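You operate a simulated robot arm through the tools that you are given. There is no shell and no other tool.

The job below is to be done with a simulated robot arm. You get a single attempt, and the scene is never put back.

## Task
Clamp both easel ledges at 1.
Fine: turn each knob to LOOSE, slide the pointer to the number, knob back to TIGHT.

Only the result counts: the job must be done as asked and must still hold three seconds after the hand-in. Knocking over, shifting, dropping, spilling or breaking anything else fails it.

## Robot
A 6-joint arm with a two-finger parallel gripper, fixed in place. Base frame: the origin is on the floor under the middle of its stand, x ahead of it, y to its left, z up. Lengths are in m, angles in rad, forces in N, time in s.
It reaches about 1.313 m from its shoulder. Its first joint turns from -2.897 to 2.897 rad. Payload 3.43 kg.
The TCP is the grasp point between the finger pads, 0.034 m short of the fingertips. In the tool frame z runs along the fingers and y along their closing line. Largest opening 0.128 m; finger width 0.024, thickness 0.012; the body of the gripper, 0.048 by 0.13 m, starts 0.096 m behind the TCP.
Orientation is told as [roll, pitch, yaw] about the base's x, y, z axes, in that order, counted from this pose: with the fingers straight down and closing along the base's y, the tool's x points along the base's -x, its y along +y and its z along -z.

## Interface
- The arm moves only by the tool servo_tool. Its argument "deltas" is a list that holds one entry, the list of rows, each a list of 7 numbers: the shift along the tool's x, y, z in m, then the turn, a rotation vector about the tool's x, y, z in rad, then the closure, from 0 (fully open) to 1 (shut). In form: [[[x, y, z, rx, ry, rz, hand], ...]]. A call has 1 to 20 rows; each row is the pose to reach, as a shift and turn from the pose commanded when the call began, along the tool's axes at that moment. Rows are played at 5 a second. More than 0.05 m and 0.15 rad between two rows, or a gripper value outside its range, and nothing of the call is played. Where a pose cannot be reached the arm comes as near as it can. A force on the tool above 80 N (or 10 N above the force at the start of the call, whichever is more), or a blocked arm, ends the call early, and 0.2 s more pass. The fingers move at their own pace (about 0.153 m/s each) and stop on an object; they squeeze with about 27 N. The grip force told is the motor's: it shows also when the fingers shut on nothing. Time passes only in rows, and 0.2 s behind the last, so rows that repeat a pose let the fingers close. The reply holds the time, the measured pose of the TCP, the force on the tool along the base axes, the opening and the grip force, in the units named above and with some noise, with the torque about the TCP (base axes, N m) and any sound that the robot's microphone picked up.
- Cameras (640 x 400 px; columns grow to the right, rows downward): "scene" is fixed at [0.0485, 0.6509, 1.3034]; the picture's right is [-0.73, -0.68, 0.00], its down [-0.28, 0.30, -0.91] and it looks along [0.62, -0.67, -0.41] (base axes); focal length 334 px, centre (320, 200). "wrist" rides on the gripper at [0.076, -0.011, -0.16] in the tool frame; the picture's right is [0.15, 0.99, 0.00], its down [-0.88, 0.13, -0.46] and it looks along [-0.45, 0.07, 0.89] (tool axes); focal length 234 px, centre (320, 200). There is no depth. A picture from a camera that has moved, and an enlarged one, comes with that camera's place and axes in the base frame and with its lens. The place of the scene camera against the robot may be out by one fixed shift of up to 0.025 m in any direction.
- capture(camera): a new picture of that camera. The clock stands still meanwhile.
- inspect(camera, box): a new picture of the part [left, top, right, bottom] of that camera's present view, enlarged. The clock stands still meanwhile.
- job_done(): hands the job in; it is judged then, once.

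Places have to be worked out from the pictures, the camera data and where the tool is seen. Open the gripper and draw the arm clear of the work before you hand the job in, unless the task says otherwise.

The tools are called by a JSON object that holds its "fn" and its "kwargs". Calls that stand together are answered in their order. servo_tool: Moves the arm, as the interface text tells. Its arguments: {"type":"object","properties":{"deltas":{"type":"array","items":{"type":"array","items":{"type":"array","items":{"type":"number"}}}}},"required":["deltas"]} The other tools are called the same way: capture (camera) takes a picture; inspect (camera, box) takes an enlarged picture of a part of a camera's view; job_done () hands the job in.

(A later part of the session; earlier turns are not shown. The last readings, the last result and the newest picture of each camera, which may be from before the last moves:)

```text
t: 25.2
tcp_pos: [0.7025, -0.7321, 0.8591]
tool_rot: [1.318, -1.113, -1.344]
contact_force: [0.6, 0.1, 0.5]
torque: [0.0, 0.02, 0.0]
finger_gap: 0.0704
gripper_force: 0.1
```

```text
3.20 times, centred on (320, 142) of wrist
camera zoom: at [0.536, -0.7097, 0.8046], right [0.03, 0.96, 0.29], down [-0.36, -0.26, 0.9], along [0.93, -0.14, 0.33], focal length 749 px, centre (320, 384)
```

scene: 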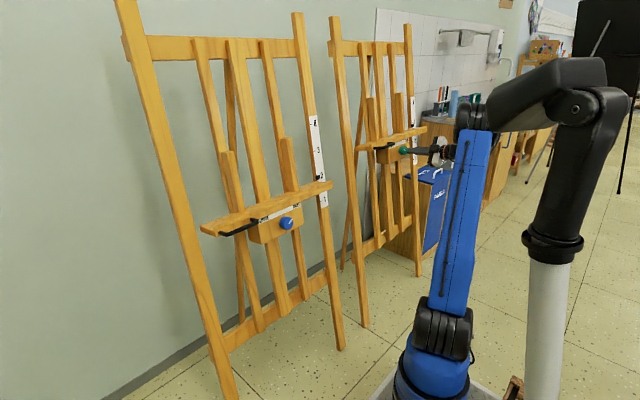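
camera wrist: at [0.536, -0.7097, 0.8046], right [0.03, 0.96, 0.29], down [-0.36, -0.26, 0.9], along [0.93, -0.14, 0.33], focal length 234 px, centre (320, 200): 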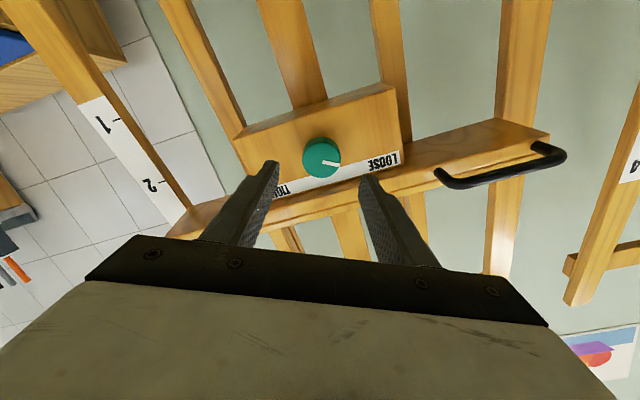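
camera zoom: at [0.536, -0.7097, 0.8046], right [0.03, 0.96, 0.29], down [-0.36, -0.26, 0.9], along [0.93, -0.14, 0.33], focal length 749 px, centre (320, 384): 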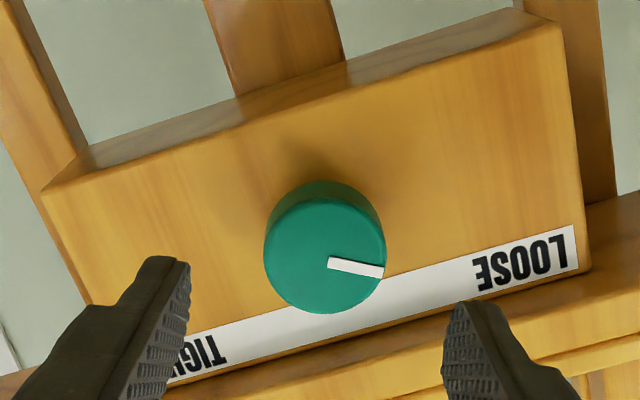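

The knob is on axis within about 2 mm. I'll advance 66 mm to the same depth that worked before.

{"fn": "servo_tool", "kwargs": {"deltas": [[[0, 0.0014, 0.014, 0, 0, 0, 0.45], [0, 0.0014, 0.028, 0, 0, 0, 0.45], [0, 0.0014, 0.042, 0, 0, 0, 0.45], [0, 0.0014, 0.055, 0, 0, 0, 0.45], [0, 0.0014, 0.066, 0, 0, 0, 0.45], [0, 0.0014, 0.066, 0, 0, 0, 0.45]]]}}

{"fn": "inspect", "kwargs": {"camera": "wrist", "box": [220, 110, 420, 235]}}

```text
t: 26.6
tcp_pos: [0.768, -0.7297, 0.8511]
tool_rot: [1.319, -1.113, -1.345]
contact_force: [-0.7, -0.7, -0.7]
torque: [-0.05, 0.01, 0.01]
finger_gap: 0.0704
gripper_force: 0.2
```

```text
3.20 times, centred on (320, 172) of wrist
camera zoom: at [0.6014, -0.7091, 0.7958], right [0.03, 0.96, 0.29], down [-0.36, -0.26, 0.9], along [0.93, -0.13, 0.34], focal length 749 px, centre (320, 288)
```

zoom: 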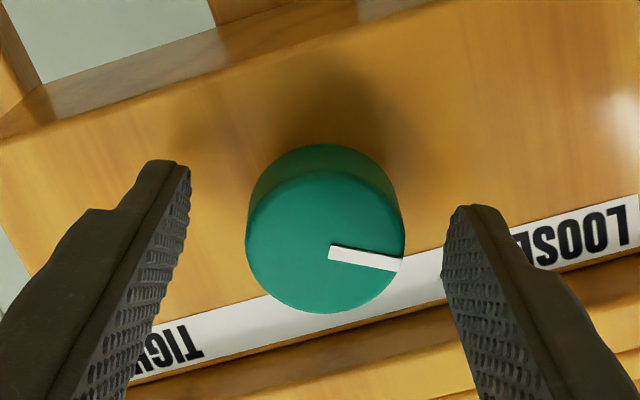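

The knob sits about 1.3 mm toward one finger. I'll shift that much and close.

{"fn": "servo_tool", "kwargs": {"deltas": [[[0, 0.0013, 0, 0, 0, 0, 0.45], [0, 0.0013, 0, 0, 0, 0, 0.6], [0, 0.0013, 0, 0, 0, 0, 1], [0, 0.0013, 0, 0, 0, 0, 1], [0, 0.0013, 0, 0, 0, 0, 1]]]}}

{"fn": "inspect", "kwargs": {"camera": "wrist", "box": [220, 110, 420, 235]}}

```text
t: 27.8
tcp_pos: [0.7677, -0.7291, 0.8516]
tool_rot: [1.318, -1.114, -1.346]
contact_force: [1.6, -5.8, -0.8]
torque: [-0.03, -0.06, -0.34]
finger_gap: 0.0408
gripper_force: 44.9
```

```text
3.20 times, centred on (320, 172) of wrist
camera zoom: at [0.6016, -0.708, 0.7966], right [0.03, 0.96, 0.29], down [-0.36, -0.26, 0.9], along [0.93, -0.14, 0.33], focal length 749 px, centre (320, 288)
```

zoom: 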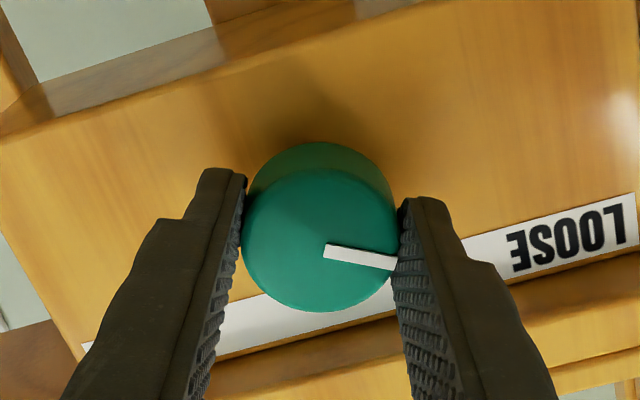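

It's gripped with about 6 N of side load. I'll pull the ledge down along the leaning mast by 20 mm as a test and watch the forces.

{"fn": "servo_tool", "kwargs": {"deltas": [[[0.0045, -0.0022, 0, 0, 0, 0, 1], [0.009, -0.0043, 0, 0, 0, 0, 1], [0.0135, -0.0065, 0, 0, 0, 0, 1], [0.018, -0.0086, 0, 0, 0, 0, 1], [0.018, -0.0086, 0, 0, 0, 0, 1]]]}}

{"fn": "inspect", "kwargs": {"camera": "scene", "box": [385, 90, 445, 170]}}

{"fn": "inspect", "kwargs": {"camera": "wrist", "box": [220, 110, 420, 235]}}

```text
t: 29.0
tcp_pos: [0.7661, -0.7303, 0.8332]
tool_rot: [1.317, -1.112, -1.343]
contact_force: [5.4, -11.9, -1.6]
torque: [-0.02, -0.19, -0.68]
finger_gap: 0.0406
gripper_force: 45.3
```

```text
5.00 times, centred on (415, 130) of scene
camera zoom: at [0.0485, 0.6509, 1.3034], right [-0.73, -0.68, 0.0], down [-0.28, 0.3, -0.91], along [0.62, -0.67, -0.41], focal length 1671 px, centre (-155, 550)
```

zoom: 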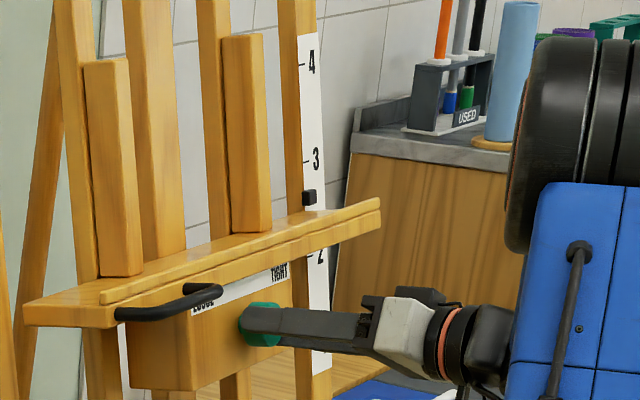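

```text
3.20 times, centred on (320, 172) of wrist
camera zoom: at [0.5981, -0.708, 0.7772], right [0.03, 0.96, 0.29], down [-0.36, -0.26, 0.9], along [0.93, -0.14, 0.33], focal length 749 px, centre (320, 288)
```

zoom: 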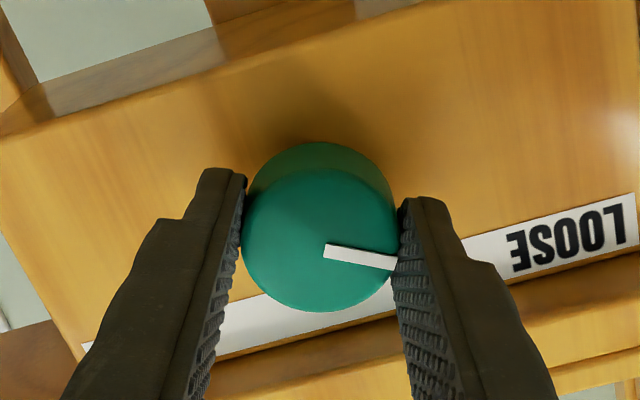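

The ledge slides easily and the wrist and knob stay still relative to each other. I'll go another 130 mm down, trimming for the small sideways drift.

{"fn": "servo_tool", "kwargs": {"deltas": [[[0.009, -0.0044, 0.0001, 0, 0, 0, 1], [0.0179, -0.0089, 0.0002, 0, 0, 0, 1], [0.0269, -0.0133, 0.0002, 0, 0, 0, 1], [0.0359, -0.0177, 0.0003, 0, 0, 0, 1], [0.0448, -0.0222, 0.0004, 0, 0, 0, 1], [0.0538, -0.0266, 0.0005, 0, 0, 0, 1], [0.0628, -0.031, 0.0005, 0, 0, 0, 1], [0.0718, -0.0354, 0.0006, 0, 0, 0, 1], [0.0807, -0.0399, 0.0007, 0, 0, 0, 1], [0.0897, -0.0443, 0.0008, 0, 0, 0, 1], [0.0987, -0.0487, 0.0008, 0, 0, 0, 1], [0.1076, -0.0532, 0.0009, 0, 0, 0, 1], [0.1166, -0.0576, 0.001, 0, 0, 0, 1], [0.1166, -0.0576, 0.001, 0, 0, 0, 1]]]}}

{"fn": "inspect", "kwargs": {"camera": "scene", "box": [385, 110, 445, 190]}}

{"fn": "capture", "kwargs": {"camera": "wrist"}}

```text
t: 32.0
tcp_pos: [0.7519, -0.7309, 0.7039]
tool_rot: [1.318, -1.114, -1.343]
contact_force: [-39.4, 27.8, 0.6]
torque: [0.27, 0.02, 1.04]
finger_gap: 0.0411
gripper_force: 45.4
```

```text
5.00 times, centred on (415, 150) of scene
camera zoom: at [0.0485, 0.6509, 1.3034], right [-0.73, -0.68, 0.0], down [-0.28, 0.3, -0.91], along [0.62, -0.67, -0.41], focal length 1671 px, centre (-155, 450)
```

zoom: 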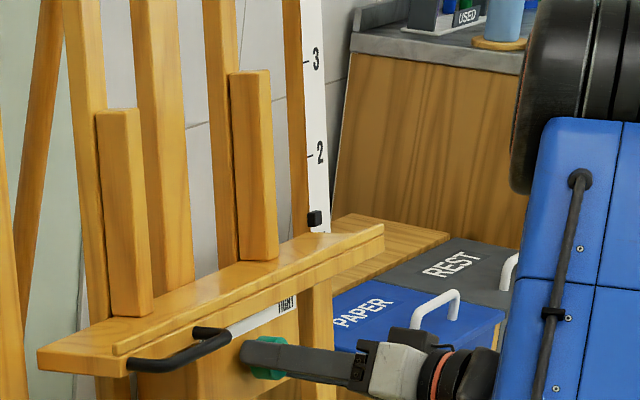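

```text
taken
camera wrist: at [0.5854, -0.7086, 0.6484], right [0.03, 0.96, 0.29], down [-0.36, -0.26, 0.9], along [0.93, -0.13, 0.33], focal length 234 px, centre (320, 200)
```

wrist: 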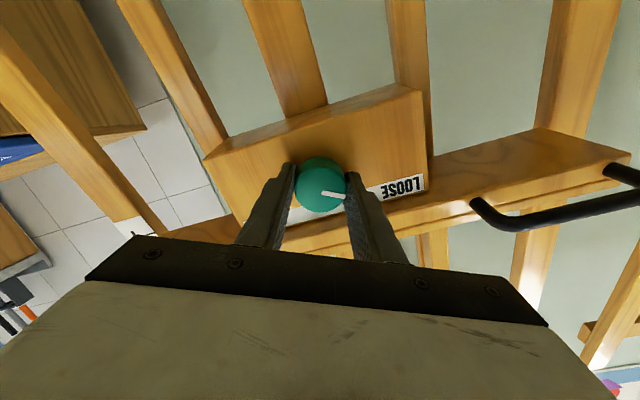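

That was an over-trim: -39 N in x and +28 N in y. I'll relieve it and slide another 25 mm, which should leave the pointer roughly 8–10 mm above the 1 tick.

{"fn": "servo_tool", "kwargs": {"deltas": [[[0.0005, 0.001, -0.0013, 0, 0, 0, 1], [0.008, -0.0026, -0.0013, 0, 0, 0, 1], [0.0155, -0.0062, -0.0013, 0, 0, 0, 1], [0.0231, -0.0098, -0.0013, 0, 0, 0, 1], [0.0231, -0.0098, -0.0013, 0, 0, 0, 1]]]}}

{"fn": "inspect", "kwargs": {"camera": "scene", "box": [395, 130, 435, 170]}}

{"fn": "inspect", "kwargs": {"camera": "scene", "box": [385, 110, 445, 190]}}

```text
t: 33.2
tcp_pos: [0.7478, -0.7311, 0.6798]
tool_rot: [1.318, -1.115, -1.343]
contact_force: [-25.4, 16.8, 1.0]
torque: [0.17, -0.23, 0.33]
finger_gap: 0.0413
gripper_force: 44.8
```

```text
10.00 times, centred on (415, 150) of scene
camera zoom: at [0.0485, 0.6509, 1.3034], right [-0.73, -0.68, 0.0], down [-0.28, 0.3, -0.91], along [0.62, -0.67, -0.41], focal length 3342 px, centre (-630, 700)
```

zoom: 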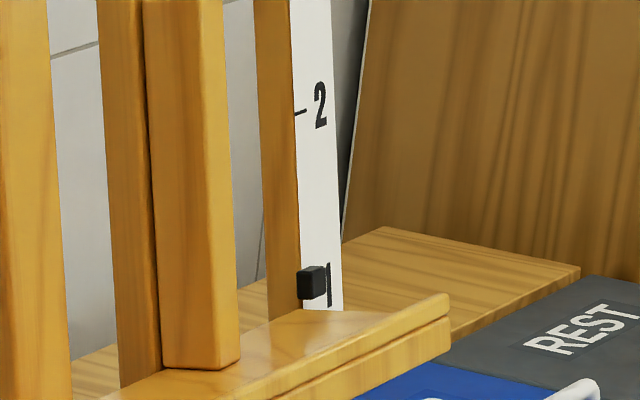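

```text
5.00 times, centred on (415, 150) of scene
camera zoom: at [0.0485, 0.6509, 1.3034], right [-0.73, -0.68, 0.0], down [-0.28, 0.3, -0.91], along [0.62, -0.67, -0.41], focal length 1671 px, centre (-155, 450)
```

zoom: 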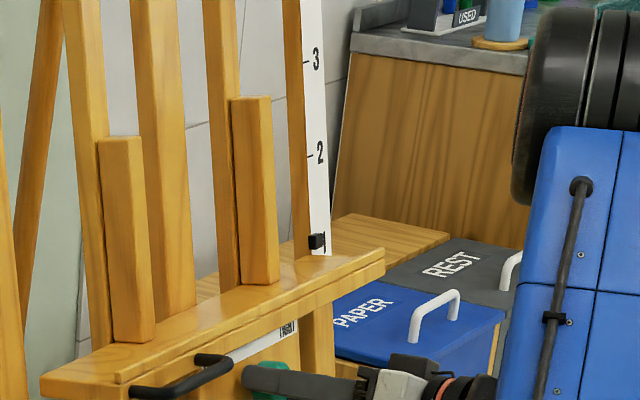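

Ledge B is close to 1. I'll measure ledge A, whose pointer reads 2.0 true, at high zoom to calibrate the scene camera's parallax, then compare with B.

{"fn": "inspect", "kwargs": {"camera": "scene", "box": [300, 155, 340, 195]}}

{"fn": "inspect", "kwargs": {"camera": "scene", "box": [404, 136, 428, 166]}}

{"fn": "inspect", "kwargs": {"camera": "scene", "box": [300, 165, 340, 215]}}

```text
10.00 times, centred on (320, 175) of scene
camera zoom: at [0.0485, 0.6509, 1.3034], right [-0.73, -0.68, 0.0], down [-0.28, 0.3, -0.91], along [0.62, -0.67, -0.41], focal length 3342 px, centre (320, 450)
```

zoom: 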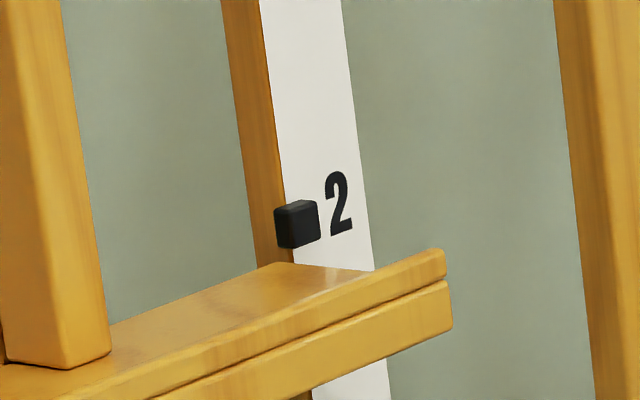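

```text
13.33 times, centred on (416, 151) of scene
camera zoom: at [0.0485, 0.6509, 1.3034], right [-0.73, -0.68, 0.0], down [-0.28, 0.3, -0.91], along [0.62, -0.67, -0.41], focal length 4456 px, centre (-960, 853)
```

zoom: 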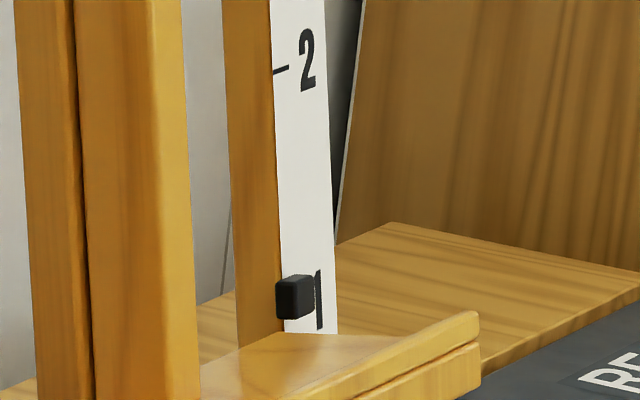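

```text
8.00 times, centred on (320, 190) of scene
camera zoom: at [0.0485, 0.6509, 1.3034], right [-0.73, -0.68, 0.0], down [-0.28, 0.3, -0.91], along [0.62, -0.67, -0.41], focal length 2674 px, centre (320, 280)
```

zoom: 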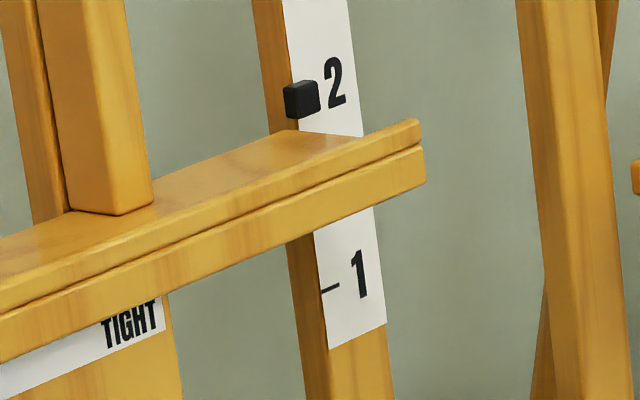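

B's pointer looks about 7 mm above the 1 tick after parallax. I'll slide 7 mm more, relieving the side load, then re-measure.

{"fn": "servo_tool", "kwargs": {"deltas": [[[0.0003, 0.0006, -0.0009, 0, 0, 0, 1], [0.0035, -0.0009, -0.0009, 0, 0, 0, 1], [0.0066, -0.0024, -0.0009, 0, 0, 0, 1], [0.0066, -0.0024, -0.0009, 0, 0, 0, 1]]]}}

{"fn": "inspect", "kwargs": {"camera": "scene", "box": [404, 136, 428, 166]}}

{"fn": "capture", "kwargs": {"camera": "wrist"}}

```text
t: 34.2
tcp_pos: [0.7468, -0.7301, 0.6712]
tool_rot: [1.319, -1.115, -1.345]
contact_force: [-7.4, -5.9, 2.6]
torque: [0.02, -0.66, -0.44]
finger_gap: 0.0412
gripper_force: 45.4
```

```text
13.33 times, centred on (416, 151) of scene
camera zoom: at [0.0485, 0.6509, 1.3034], right [-0.73, -0.68, 0.0], down [-0.28, 0.3, -0.91], along [0.62, -0.67, -0.41], focal length 4456 px, centre (-960, 853)
```

zoom: 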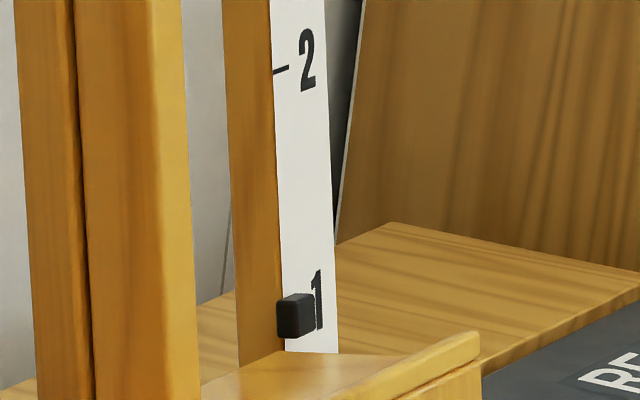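

```text
taken
camera wrist: at [0.58, -0.7082, 0.6161], right [0.03, 0.96, 0.29], down [-0.36, -0.26, 0.9], along [0.93, -0.14, 0.34], focal length 234 px, centre (320, 200)
```

wrist: 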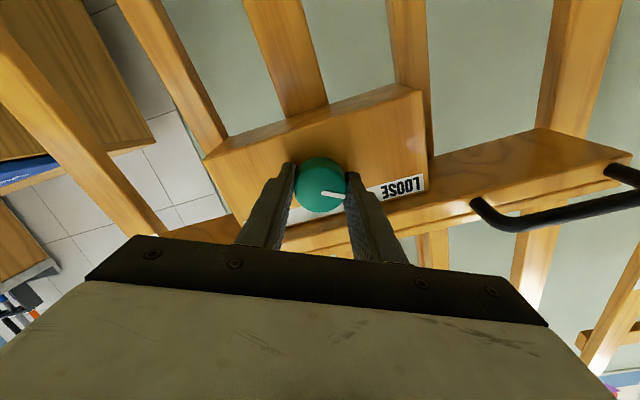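

By dead reckoning and the scene view, B's pointer is within about 3 mm of 1. I'll start tightening clockwise in steps, watching the forces.

{"fn": "servo_tool", "kwargs": {"deltas": [[[0, 0, 0, 0, 0, 0.12, 1], [0, 0, 0, 0, 0, 0.24, 1], [0, 0, 0, 0, 0, 0.36, 1], [0, 0, 0, 0, 0, 0.48, 1], [0, 0, 0, 0, 0, 0.48, 1]]]}}

{"fn": "inspect", "kwargs": {"camera": "scene", "box": [404, 136, 428, 166]}}

```text
t: 35.4
tcp_pos: [0.7464, -0.7287, 0.6705]
tool_rot: [1.433, -0.64, -1.49]
contact_force: [12.5, -26.3, 0.3]
torque: [-0.16, -0.57, -1.16]
finger_gap: 0.0411
gripper_force: 44.8
```

```text
13.33 times, centred on (416, 151) of scene
camera zoom: at [0.0485, 0.6509, 1.3034], right [-0.73, -0.68, 0.0], down [-0.28, 0.3, -0.91], along [0.62, -0.67, -0.41], focal length 4456 px, centre (-960, 853)
```

zoom: 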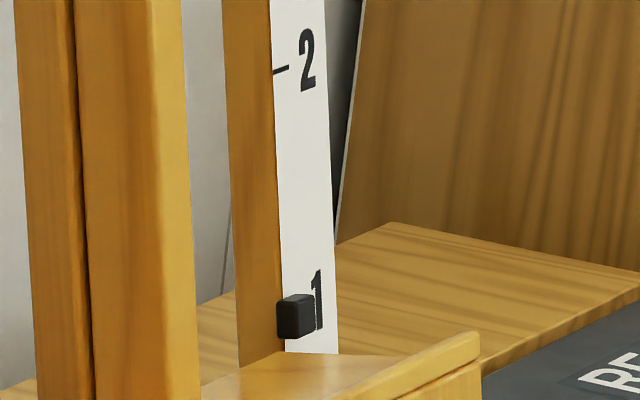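

Fy is -26 N, so I'll shift about 1 mm in -y and keep turning.

{"fn": "servo_tool", "kwargs": {"deltas": [[[-0.0008, -0.0006, 0.0004, 0, 0, 0, 1], [-0.0008, -0.0006, 0.0004, 0, 0, 0.12, 1], [-0.0008, -0.0006, 0.0004, 0, 0, 0.24, 1], [-0.0008, -0.0006, 0.0004, 0, 0, 0.36, 1], [-0.0008, -0.0006, 0.0004, 0, 0, 0.48, 1], [-0.0008, -0.0006, 0.0004, 0, 0, 0.48, 1]]]}}

```text
t: 36.8
tcp_pos: [0.7464, -0.73, 0.6708]
tool_rot: [1.459, -0.163, -1.554]
contact_force: [-7.9, -7.3, -6.1]
torque: [-0.13, 0.42, -0.98]
finger_gap: 0.0412
gripper_force: 44.9
```

The loads are low. I'll turn another 0.48 rad, to about 1.44 in total.

{"fn": "servo_tool", "kwargs": {"deltas": [[[0, 0, 0, 0, 0, 0.12, 1], [0, 0, 0, 0, 0, 0.24, 1], [0, 0, 0, 0, 0, 0.36, 1], [0, 0, 0, 0, 0, 0.48, 1], [0, 0, 0, 0, 0, 0.48, 1]]]}}

{"fn": "inspect", "kwargs": {"camera": "wrist", "box": [220, 110, 420, 235]}}

{"fn": "inspect", "kwargs": {"camera": "scene", "box": [404, 136, 428, 166]}}

```text
t: 38.0
tcp_pos: [0.7464, -0.73, 0.6717]
tool_rot: [1.456, 0.313, -1.608]
contact_force: [-13.1, -1.3, -8.0]
torque: [-0.1, 0.61, -0.61]
finger_gap: 0.0411
gripper_force: 44.5
```

```text
3.20 times, centred on (320, 172) of wrist
camera zoom: at [0.5898, -0.655, 0.7019], right [0.11, -0.17, 0.98], down [-0.47, -0.88, -0.1], along [0.88, -0.45, -0.17], focal length 749 px, centre (320, 288)
```

zoom: 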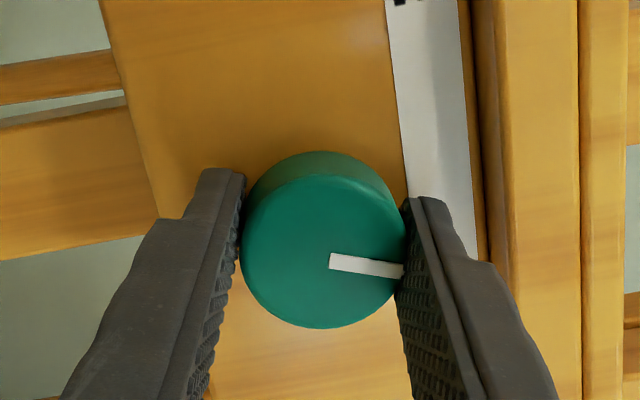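

```text
13.33 times, centred on (416, 151) of scene
camera zoom: at [0.0485, 0.6509, 1.3034], right [-0.73, -0.68, 0.0], down [-0.28, 0.3, -0.91], along [0.62, -0.67, -0.41], focal length 4456 px, centre (-960, 853)
```

zoom: 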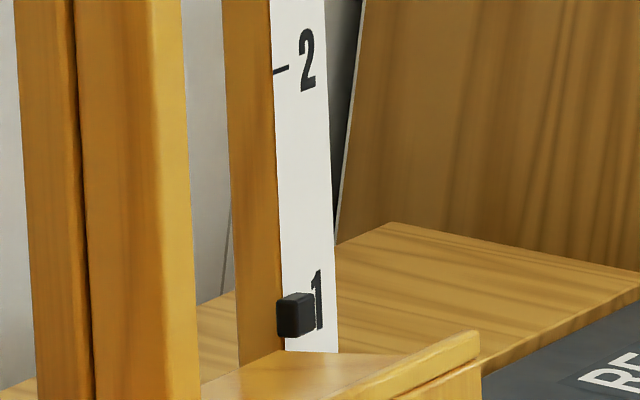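

The turn is going smoothly and the pointer holds. I'll do the last 0.68 rad in two parts.

{"fn": "servo_tool", "kwargs": {"deltas": [[[0, 0, 0, 0, 0, 0.12, 1], [0, 0, 0, 0, 0, 0.24, 1], [0, 0, 0, 0, 0, 0.36, 1], [0, 0, 0, 0, 0, 0.45, 1], [0, 0, 0, 0, 0, 0.45, 1]]]}}

```text
t: 39.2
tcp_pos: [0.7477, -0.7294, 0.6714]
tool_rot: [1.418, 0.759, -1.677]
contact_force: [-2.7, 4.2, -8.2]
torque: [-0.03, 0.42, -0.18]
finger_gap: 0.0413
gripper_force: 45.1
```

{"fn": "servo_tool", "kwargs": {"deltas": [[[0, 0, 0, 0, 0, 0.1, 1], [0, 0, 0, 0, 0, 0.17, 1], [0, 0, 0, 0, 0, 0.23, 1], [0, 0, 0, 0, 0, 0.23, 1]]]}}

{"fn": "inspect", "kwargs": {"camera": "wrist", "box": [220, 110, 420, 235]}}

{"fn": "inspect", "kwargs": {"camera": "scene", "box": [404, 136, 428, 166]}}

```text
t: 40.2
tcp_pos: [0.747, -0.7305, 0.6713]
tool_rot: [1.37, 0.985, -1.738]
contact_force: [2.5, 9.4, -3.3]
torque: [-0.03, 0.23, -0.08]
finger_gap: 0.0411
gripper_force: 44.8
```

```text
3.20 times, centred on (320, 172) of wrist
camera zoom: at [0.5949, -0.6801, 0.7464], right [0.07, -0.75, 0.66], down [-0.53, -0.59, -0.61], along [0.85, -0.3, -0.44], focal length 749 px, centre (320, 288)
```

zoom: 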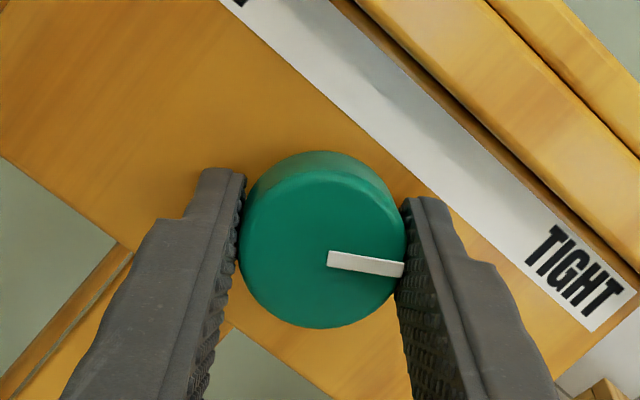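

```text
13.33 times, centred on (416, 151) of scene
camera zoom: at [0.0485, 0.6509, 1.3034], right [-0.73, -0.68, 0.0], down [-0.28, 0.3, -0.91], along [0.62, -0.67, -0.41], focal length 4456 px, centre (-960, 853)
```

zoom: 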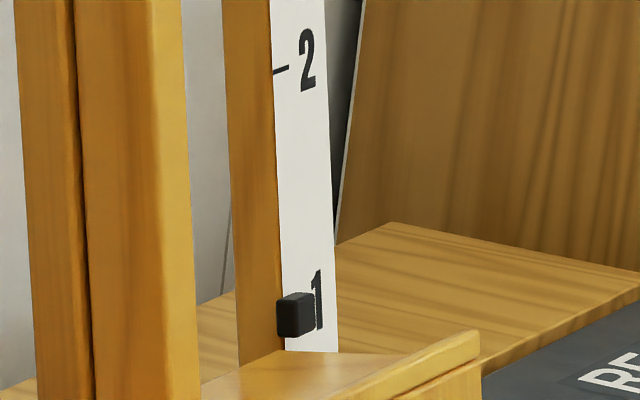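

The mark is at about 57° right of up, against about 60° originally. I'll turn 0.08 rad more for a firm TIGHT and check the torque.

{"fn": "servo_tool", "kwargs": {"deltas": [[[0, 0, 0, 0, 0, 0.04, 1], [0, 0, 0, 0, 0, 0.08, 1], [0, 0, 0, 0, 0, 0.08, 1]]]}}

{"fn": "inspect", "kwargs": {"camera": "wrist", "box": [220, 110, 420, 235]}}

```text
t: 41.0
tcp_pos: [0.7485, -0.7288, 0.6717]
tool_rot: [1.343, 1.062, -1.771]
contact_force: [8.7, 5.5, 1.0]
torque: [-0.02, 0.11, -0.15]
finger_gap: 0.0412
gripper_force: 45.1
```

```text
3.20 times, centred on (320, 172) of wrist
camera zoom: at [0.5953, -0.6847, 0.7502], right [0.07, -0.8, 0.6], down [-0.53, -0.53, -0.66], along [0.84, -0.27, -0.46], focal length 749 px, centre (320, 288)
```

zoom: 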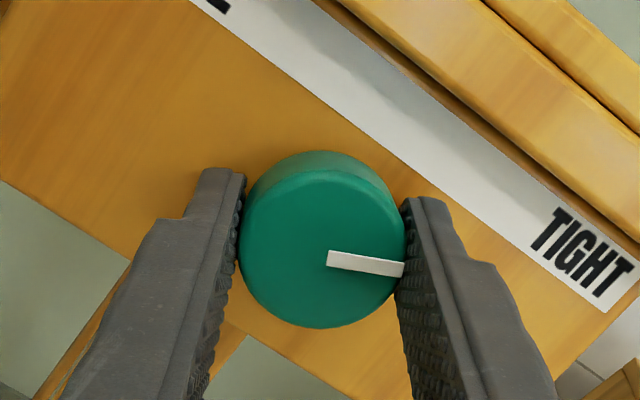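

The mark now sits at about 61°, matching the original TIGHT. I'll open the fingers and back out along the axis.

{"fn": "servo_tool", "kwargs": {"deltas": [[[0, 0, 0, 0, 0, 0, 0.55], [0, 0, 0, 0, 0, 0, 0.5], [0, 0, 0, 0, 0, 0, 0.5], [0, 0, -0.02, 0, 0, 0, 0.5], [0, 0, -0.05, 0, 0, 0, 0.5], [0, 0, -0.09, 0, 0, 0, 0.5], [0, 0, -0.13, 0, 0, 0, 0.5]]]}}

{"fn": "capture", "kwargs": {"camera": "wrist"}}

{"fn": "inspect", "kwargs": {"camera": "scene", "box": [385, 110, 445, 190]}}

```text
t: 42.6
tcp_pos: [0.619, -0.7288, 0.6875]
tool_rot: [1.342, 1.063, -1.771]
contact_force: [-0.1, 0.3, -0.1]
torque: [0.01, 0.02, 0.01]
finger_gap: 0.064
gripper_force: 0.0
```

```text
taken
camera wrist: at [0.4676, -0.6837, 0.7652], right [0.07, -0.8, 0.6], down [-0.53, -0.53, -0.66], along [0.84, -0.27, -0.46], focal length 234 px, centre (320, 200)
```

wrist: 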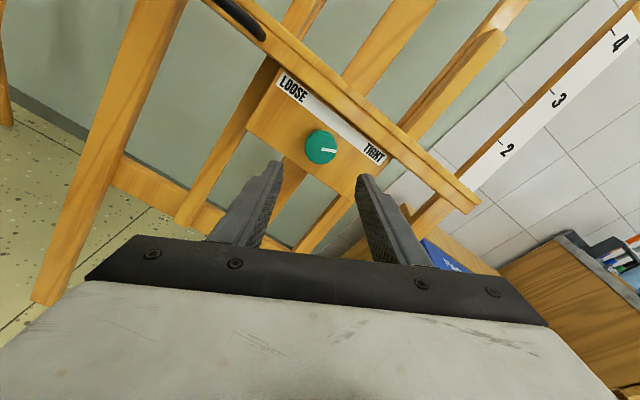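

```text
5.00 times, centred on (415, 150) of scene
camera zoom: at [0.0485, 0.6509, 1.3034], right [-0.73, -0.68, 0.0], down [-0.28, 0.3, -0.91], along [0.62, -0.67, -0.41], focal length 1671 px, centre (-155, 450)
```

zoom: 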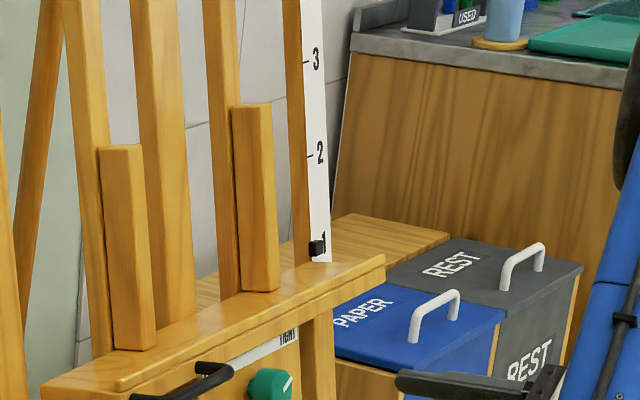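

B is clamped and holding. I'll back off and return to a view like my earlier measuring pose, 0.1 m lower, to compare B's pointer with the 1 tick.

{"fn": "servo_tool", "kwargs": {"deltas": [[[0, 0, -0.01, 0, 0, -0.14, 0.2], [0, 0, -0.02, 0, 0, -0.28, 0], [0, 0, -0.03, 0, 0, -0.42, 0], [0, 0, -0.04, 0, 0, -0.56, 0], [0, 0, -0.05, 0, 0, -0.7, 0], [0, 0, -0.06, 0, 0, -0.84, 0], [0, 0, -0.07, 0, 0, -0.98, 0], [0, 0, -0.08, 0, 0, -1.12, 0], [0, 0, -0.09, 0, 0, -1.26, 0], [0, 0, -0.1, 0, 0, -1.4, 0], [0, 0, -0.11, 0, 0, -1.54, 0], [0, 0, -0.12, 0, 0, -1.68, 0], [0, 0, -0.13, 0, 0, -1.82, 0], [0, 0, -0.14, 0, 0, -1.96, 0], [0, 0, -0.15, 0, 0, -2.1, 0], [0, 0, -0.16, 0, 0, -2.24, 0], [0, 0, -0.17, 0, 0, -2.38, 0], [0, 0, -0.18, 0, 0, -2.52, 0], [0, 0, -0.19, 0, 0, -2.62, 0], [0, 0, -0.19, 0, 0, -2.62, 0]]]}}

```text
t: 46.8
tcp_pos: [0.4284, -0.7293, 0.7084]
tool_rot: [0.207, -1.458, -0.21]
contact_force: [0.2, 0.8, 0.0]
torque: [0.01, 0.02, -0.03]
finger_gap: 0.128
gripper_force: 0.0
```

Next I'll move up and pitch to the level viewing pose.

{"fn": "servo_tool", "kwargs": {"deltas": [[[-0.0263, 0.0223, -0.0043, 0, 0.06, -0.004, 0], [-0.0525, 0.0446, -0.0087, 0, 0.12, -0.008, 0], [-0.0788, 0.0669, -0.013, 0, 0.18, -0.012, 0], [-0.105, 0.0891, -0.0173, 0, 0.24, -0.016, 0], [-0.1313, 0.1114, -0.0217, 0, 0.3, -0.02, 0], [-0.1575, 0.1337, -0.026, 0, 0.36, -0.023, 0], [-0.1575, 0.1337, -0.026, 0, 0.36, -0.023, 0]]]}}

{"fn": "capture", "kwargs": {"camera": "wrist"}}

```text
t: 48.4
tcp_pos: [0.4195, -0.5992, 0.8699]
tool_rot: [0.005, -1.1, -0.001]
contact_force: [0.1, -0.6, 0.5]
torque: [-0.01, -0.01, 0.01]
finger_gap: 0.1278
gripper_force: 0.0
```

```text
taken
camera wrist: at [0.2432, -0.6125, 0.875], right [-0.07, 0.99, -0.13], down [-0.01, 0.13, 0.99], along [1.0, 0.07, 0.0], focal length 234 px, centre (320, 200)
```

wrist: 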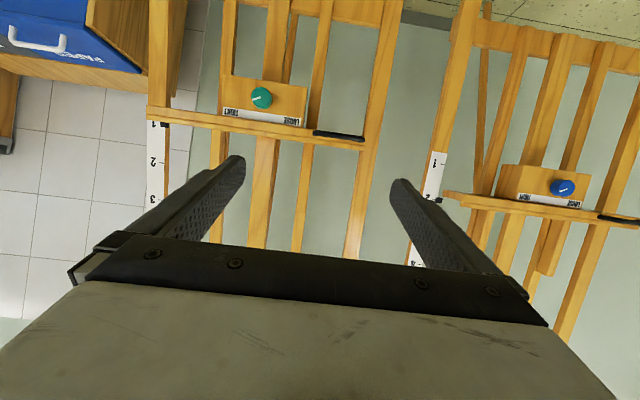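

Now I'll zoom tightly on B's pointer and scale, and on A's for reference.

{"fn": "inspect", "kwargs": {"camera": "wrist", "box": [136, 108, 184, 138]}}

{"fn": "inspect", "kwargs": {"camera": "wrist", "box": [120, 105, 216, 210]}}

{"fn": "inspect", "kwargs": {"camera": "wrist", "box": [400, 140, 480, 220]}}

{"fn": "inspect", "kwargs": {"camera": "wrist", "box": [220, 70, 310, 130]}}

```text
13.33 times, centred on (160, 123) of wrist
camera zoom: at [0.2432, -0.6125, 0.875], right [-0.07, 0.99, -0.13], down [-0.01, 0.13, 0.99], along [1.0, 0.07, 0.0], focal length 3122 px, centre (2453, 1227)
```

zoom: 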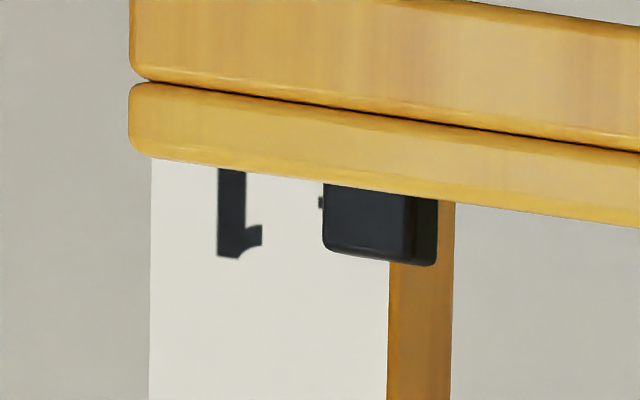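

```text
3.81 times, centred on (168, 158) of wrist
camera zoom: at [0.2432, -0.6125, 0.875], right [-0.07, 0.99, -0.13], down [-0.01, 0.13, 0.99], along [1.0, 0.07, 0.0], focal length 892 px, centre (899, 362)
```

zoom: 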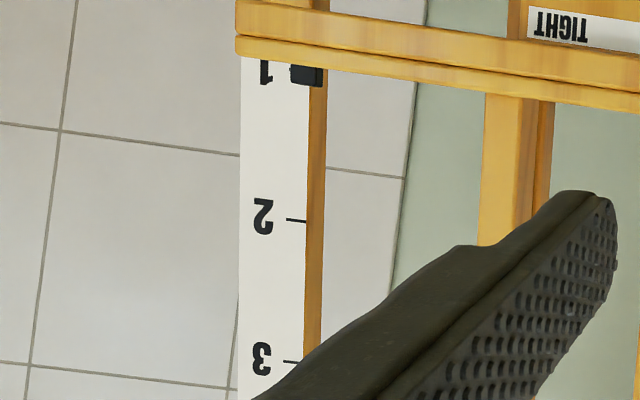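

```text
5.00 times, centred on (440, 180) of wrist
camera zoom: at [0.2432, -0.6125, 0.875], right [-0.07, 0.99, -0.13], down [-0.01, 0.13, 0.99], along [1.0, 0.07, 0.0], focal length 1171 px, centre (-280, 300)
```

zoom: 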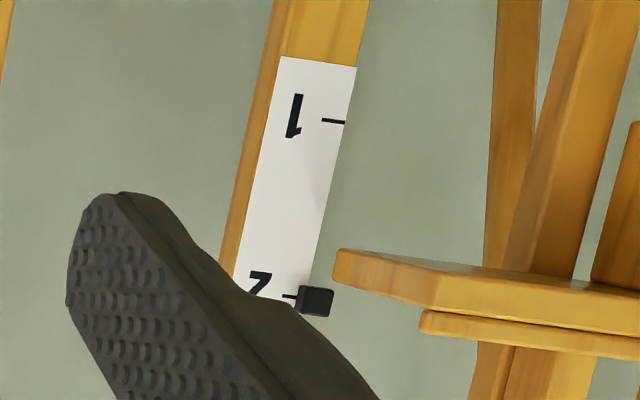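

```text
6.67 times, centred on (265, 100) of wrist
camera zoom: at [0.2432, -0.6125, 0.875], right [-0.07, 0.99, -0.13], down [-0.01, 0.13, 0.99], along [1.0, 0.07, 0.0], focal length 1561 px, centre (687, 867)
```

zoom: 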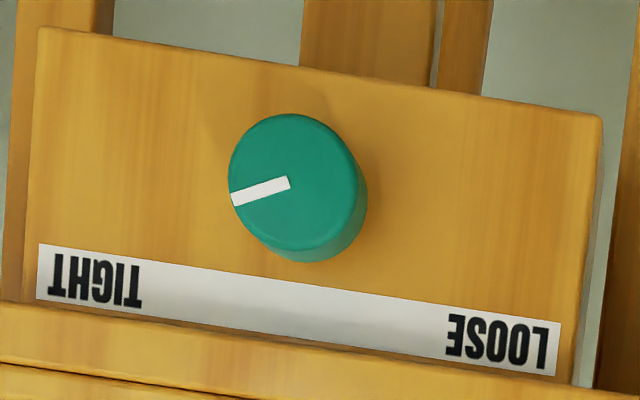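

B's pointer is within about 1 mm of the 1 tick and its knob is at TIGHT, so B is done. I'll move across in front of easel A, staying well back from it.

{"fn": "servo_tool", "kwargs": {"deltas": [[[-0.0013, 0.0443, 0.0057, 0, -0.0186, 0, 0], [-0.0026, 0.0886, 0.0115, 0, -0.0371, 0, 0], [-0.004, 0.1329, 0.0172, 0, -0.0557, 0, 0], [-0.0053, 0.1771, 0.023, 0, -0.0743, 0, 0], [-0.0066, 0.2214, 0.0287, 0, -0.0929, 0, 0], [-0.0079, 0.2657, 0.0345, 0, -0.1114, 0, 0], [-0.0093, 0.31, 0.0402, 0, -0.13, 0, 0], [-0.0106, 0.3543, 0.0459, 0, -0.1486, 0, 0], [-0.0119, 0.3986, 0.0517, 0, -0.1671, 0, 0], [-0.0132, 0.4429, 0.0574, 0, -0.1857, 0, 0], [-0.0145, 0.4871, 0.0632, 0, -0.2043, 0, 0], [-0.0159, 0.5314, 0.0689, 0, -0.2229, 0, 0], [-0.0172, 0.5757, 0.0747, 0, -0.2414, 0, 0], [-0.0185, 0.62, 0.0804, 0, -0.26, 0, 0], [-0.0185, 0.62, 0.0804, 0, -0.26, 0, 0]]]}}

{"fn": "capture", "kwargs": {"camera": "wrist"}}

{"fn": "capture", "kwargs": {"camera": "scene"}}

```text
t: 51.6
tcp_pos: [0.5025, 0.0265, 0.9273]
tool_rot: [0.011, -1.358, -0.101]
contact_force: [1.7, 1.1, 0.0]
torque: [-0.09, -0.05, -0.19]
finger_gap: 0.1278
gripper_force: 0.1
out of reach, approached as far as the arm can: row 8, 9, 10, 11, 12, 13, 14, 15
```

```text
taken
camera wrist: at [0.3298, 0.0306, 0.8861], right [0.06, 0.99, -0.14], down [-0.25, 0.15, 0.96], along [0.97, -0.02, 0.25], focal length 234 px, centre (320, 200)
```

wrist: 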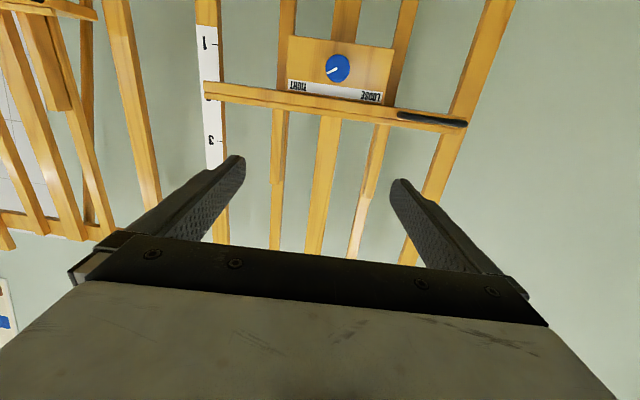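

```text
taken
```

scene: 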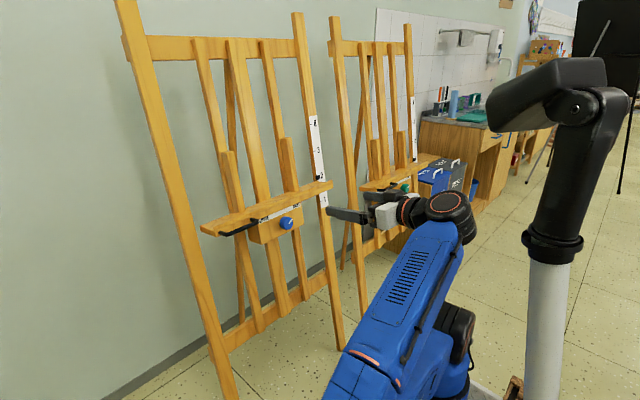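

The arm hit a limit here at this wrist roll, so the reachable roll range has shifted at easel A. I'll rotate the wrist well into the positive side, by 1.5 rad in free space, and look again.

{"fn": "servo_tool", "kwargs": {"deltas": [[[0, 0, 0, 0, 0, 0.14, 0], [0, 0, 0, 0, 0, 0.28, 0], [0, 0, 0, 0, 0, 0.42, 0], [0, 0, 0, 0, 0, 0.56, 0], [0, 0, 0, 0, 0, 0.7, 0], [0, 0, 0, 0, 0, 0.84, 0], [0, 0, 0, 0, 0, 0.98, 0], [0, 0, 0, 0, 0, 1.12, 0], [0, 0, 0, 0, 0, 1.26, 0], [0, 0, 0, 0, 0, 1.4, 0], [0, 0, 0, 0, 0, 1.5, 0], [0, 0, 0, 0, 0, 1.5, 0]]]}}

{"fn": "capture", "kwargs": {"camera": "wrist"}}

```text
t: 54.2
tcp_pos: [0.4946, 0.0446, 0.9277]
tool_rot: [1.359, -0.067, -1.555]
contact_force: [-0.2, -0.2, 0.1]
torque: [0.01, 0.0, 0.01]
finger_gap: 0.1282
gripper_force: 0.1
```

```text
taken
camera wrist: at [0.336, 0.1181, 0.9455], right [0.21, 0.21, 0.96], down [-0.4, -0.87, 0.28], along [0.89, -0.44, -0.09], focal length 234 px, centre (320, 200)
```

wrist: 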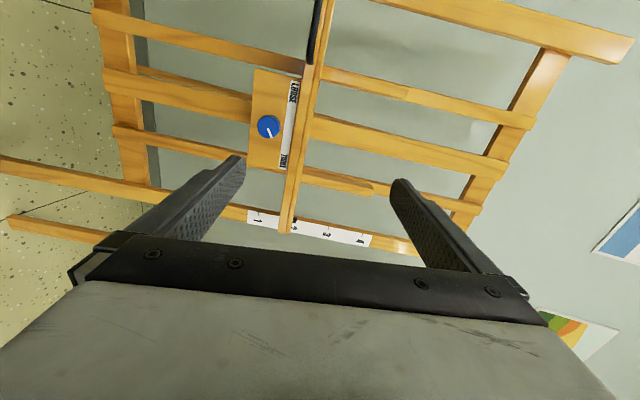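

The roll is free here and knob A triangulates to about (0.779, 0.020, 0.766). I'll rotate on to roll about 3.7 while moving down to 0.18 m in front of it.

{"fn": "servo_tool", "kwargs": {"deltas": [[[-0.0011, -0.0065, 0.0081, 0, 0, 0.1375, 0], [-0.0022, -0.0131, 0.0162, 0, 0, 0.275, 0], [-0.0034, -0.0196, 0.0243, 0, 0, 0.4125, 0], [-0.0045, -0.0262, 0.0324, 0, 0, 0.55, 0], [-0.0056, -0.0327, 0.0405, 0, 0, 0.6875, 0], [-0.0067, -0.0392, 0.0486, 0, 0, 0.825, 0], [-0.0078, -0.0458, 0.0567, 0, 0, 0.9625, 0], [-0.009, -0.0523, 0.0648, 0, 0, 1.1, 0], [-0.0101, -0.0588, 0.0728, 0, 0, 1.2375, 0], [-0.0112, -0.0654, 0.0809, 0, 0, 1.375, 0], [-0.0123, -0.0719, 0.089, 0, 0, 1.5125, 0], [-0.0134, -0.0785, 0.0971, 0, 0, 1.65, 0], [-0.0145, -0.085, 0.1052, 0, 0, 1.7875, 0], [-0.0157, -0.0915, 0.1133, 0, 0, 1.925, 0], [-0.0168, -0.0981, 0.1214, 0, 0, 2.0625, 0], [-0.0179, -0.1046, 0.1295, 0, 0, 2.2, 0], [-0.0179, -0.1046, 0.1295, 0, 0, 2.2, 0]]]}}

{"fn": "capture", "kwargs": {"camera": "wrist"}}

{"fn": "capture", "kwargs": {"camera": "scene"}}

```text
t: 57.8
tcp_pos: [0.5688, 0.0625, 0.9195]
tool_rot: [-1.188, 0.974, 1.893]
contact_force: [-0.1, -0.4, -0.2]
torque: [-0.02, 0.0, 0.01]
finger_gap: 0.128
gripper_force: 0.2
out of reach, approached as far as the arm can: row 1, 2, 3, 4, 5, 6, 7, 8, 9, 10, 11, 12, 13, 14, 15, 16, 17
```

```text
taken
camera wrist: at [0.428, 0.03, 1.021], right [-0.08, -0.92, -0.39], down [-0.62, 0.36, -0.7], along [0.78, 0.19, -0.59], focal length 234 px, centre (320, 200)
```

wrist: 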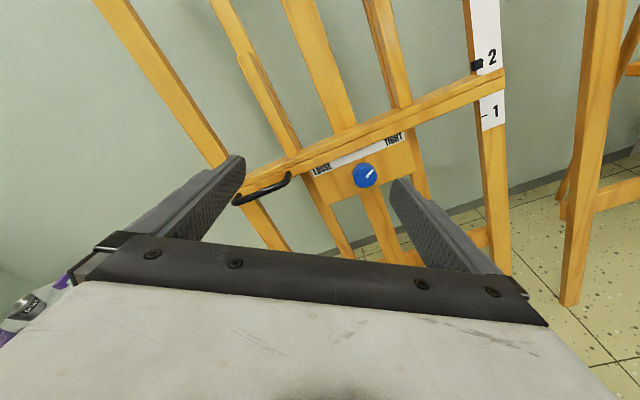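

```text
taken
```

scene: 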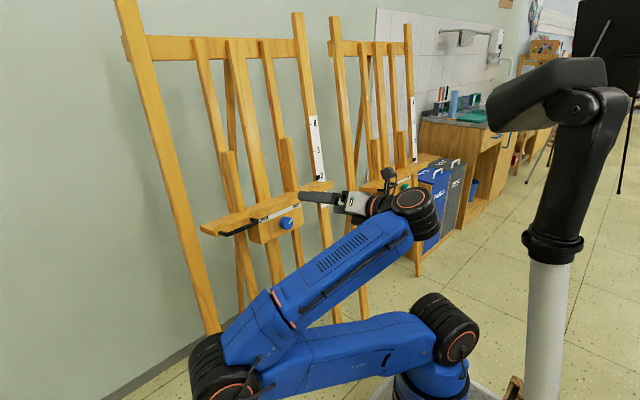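

I now see the cause. The arm's shoulder is near (0.24, 0, 0.65), so in front of easel A with the tool level the wrist ends up almost over the shoulder and the arm is over-folded. I'll back out along the way I came, then come to A with the tool tilted down from above. First, up and back.

{"fn": "servo_tool", "kwargs": {"deltas": [[[0.013, -0.0043, -0.0335, 0, 0, 0, 0], [0.0259, -0.0085, -0.0671, 0, 0, 0, 0], [0.0389, -0.0128, -0.1006, 0, 0, 0, 0], [0.058, 0.0195, -0.1055, 0, 0, 0, 0], [0.0771, 0.0518, -0.1104, 0, 0, 0, 0], [0.0962, 0.0841, -0.1153, 0, 0, 0, 0], [0.1153, 0.1164, -0.1202, 0, 0, 0, 0], [0.1153, 0.1164, -0.1202, 0, 0, 0, 0]]]}}

{"fn": "capture", "kwargs": {"camera": "scene"}}

```text
t: 59.2
tcp_pos: [0.4397, -0.1633, 0.9683]
tool_rot: [-1.213, 0.989, 1.19]
contact_force: [0.0, 0.0, -1.0]
torque: [-0.01, 0.01, -0.01]
finger_gap: 0.1277
gripper_force: 0.1
out of reach, approached as far as the arm can: row 6, 7
stopped in row 7: the arm was blocked; the commanded pose is now the measured one
```

```text
taken
```

scene: 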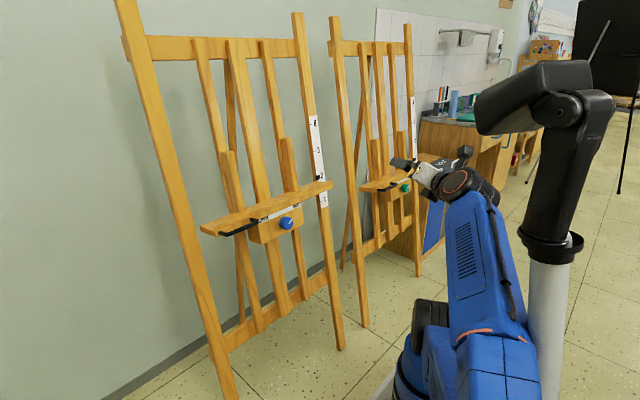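

The arm was blocked in the last row, and the black and white stand at the right of the scene view looks slightly different. I'll inspect it closely before moving.

{"fn": "inspect", "kwargs": {"camera": "scene", "box": [380, 40, 640, 400]}}

{"fn": "inspect", "kwargs": {"camera": "scene", "box": [440, 200, 640, 400]}}

{"fn": "capture", "kwargs": {"camera": "wrist"}}

```text
1.11 times, centred on (510, 220) of scene
camera zoom: at [0.0485, 0.6509, 1.3034], right [-0.73, -0.68, 0.0], down [-0.28, 0.3, -0.91], along [0.62, -0.67, -0.41], focal length 371 px, centre (109, 178)
```

zoom: 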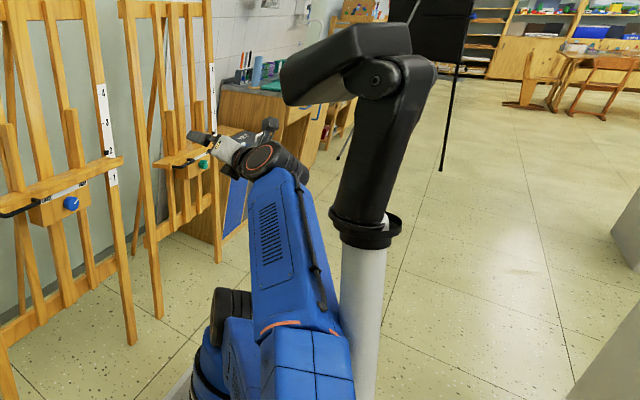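

```text
2.00 times, centred on (540, 300) of scene
camera zoom: at [0.0485, 0.6509, 1.3034], right [-0.73, -0.68, 0.0], down [-0.28, 0.3, -0.91], along [0.62, -0.67, -0.41], focal length 668 px, centre (-120, 0)
```

zoom: 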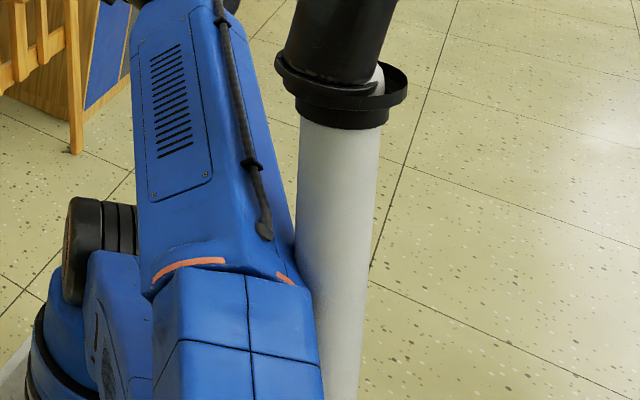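

```text
taken
camera wrist: at [0.3103, -0.0974, 1.0677], right [-0.64, -0.66, -0.39], down [-0.25, 0.65, -0.72], along [0.73, -0.36, -0.58], focal length 234 px, centre (320, 200)
```

wrist: 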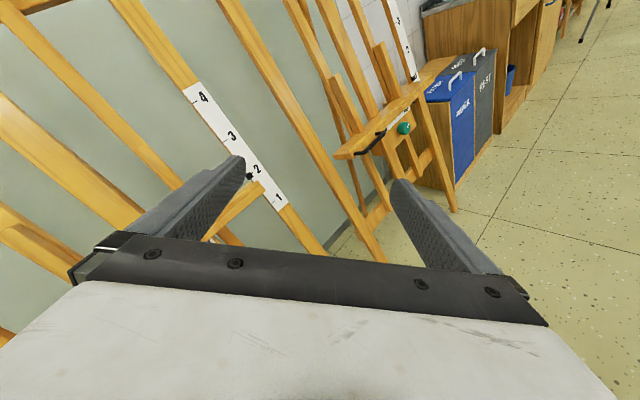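

I'll look at the stand's head and ring more closely, and check that the easels are unchanged.

{"fn": "inspect", "kwargs": {"camera": "scene", "box": [460, 40, 640, 160]}}

{"fn": "inspect", "kwargs": {"camera": "scene", "box": [490, 140, 620, 280]}}

{"fn": "inspect", "kwargs": {"camera": "scene", "box": [190, 100, 440, 260]}}

```text
3.33 times, centred on (550, 100) of scene
camera zoom: at [0.0485, 0.6509, 1.3034], right [-0.73, -0.68, 0.0], down [-0.28, 0.3, -0.91], along [0.62, -0.67, -0.41], focal length 1114 px, centre (-447, 533)
```

zoom: 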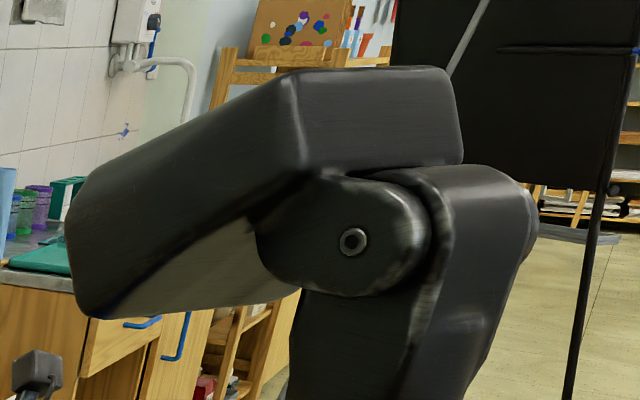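

```text
2.86 times, centred on (555, 210) of scene
camera zoom: at [0.0485, 0.6509, 1.3034], right [-0.73, -0.68, 0.0], down [-0.28, 0.3, -0.91], along [0.62, -0.67, -0.41], focal length 955 px, centre (-351, 171)
```

zoom: 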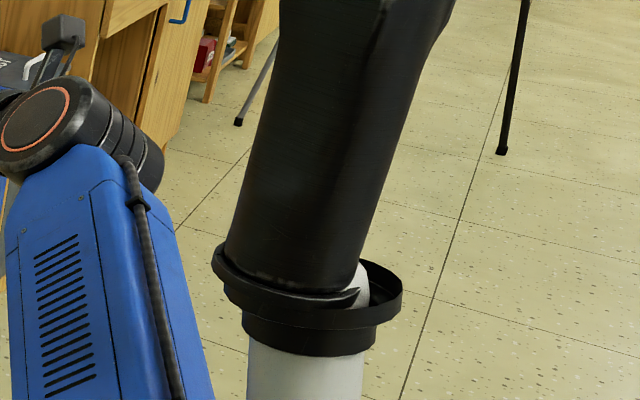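

```text
2.50 times, centred on (315, 180) of scene
camera zoom: at [0.0485, 0.6509, 1.3034], right [-0.73, -0.68, 0.0], down [-0.28, 0.3, -0.91], along [0.62, -0.67, -0.41], focal length 836 px, centre (332, 250)
```

zoom: 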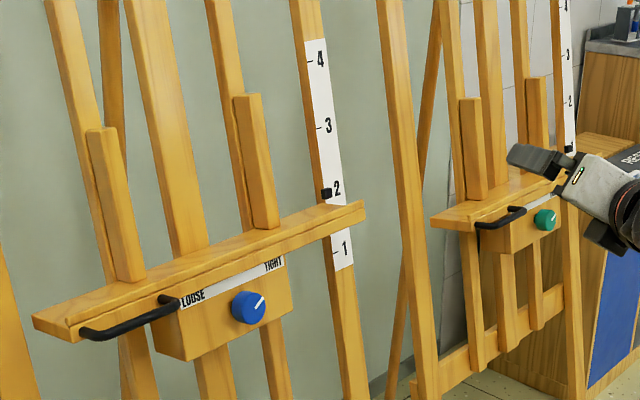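

The easels look unchanged. The black head on the post behind the arm does look a little different from earlier frames. To relieve any contact I'll retrace the last motion in small steps and compare.

{"fn": "servo_tool", "kwargs": {"deltas": [[[0, 0, 0.01, 0, 0, 0, 0], [0, 0, 0.02, 0, 0, 0, 0]]]}}

{"fn": "inspect", "kwargs": {"camera": "scene", "box": [380, 40, 640, 400]}}

```text
t: 59.8
tcp_pos: [0.4518, -0.1803, 0.9663]
tool_rot: [-1.217, 0.974, 1.21]
contact_force: [-0.1, 0.4, -1.0]
torque: [-0.01, -0.01, 0.0]
finger_gap: 0.1281
gripper_force: 0.1
```

```text
1.11 times, centred on (510, 220) of scene
camera zoom: at [0.0485, 0.6509, 1.3034], right [-0.73, -0.68, 0.0], down [-0.28, 0.3, -0.91], along [0.62, -0.67, -0.41], focal length 371 px, centre (109, 178)
```

zoom: 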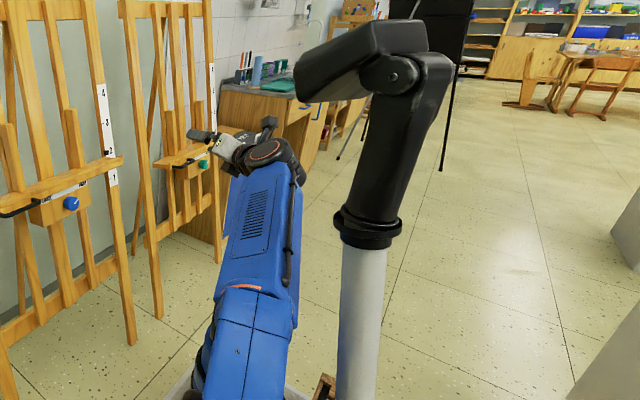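

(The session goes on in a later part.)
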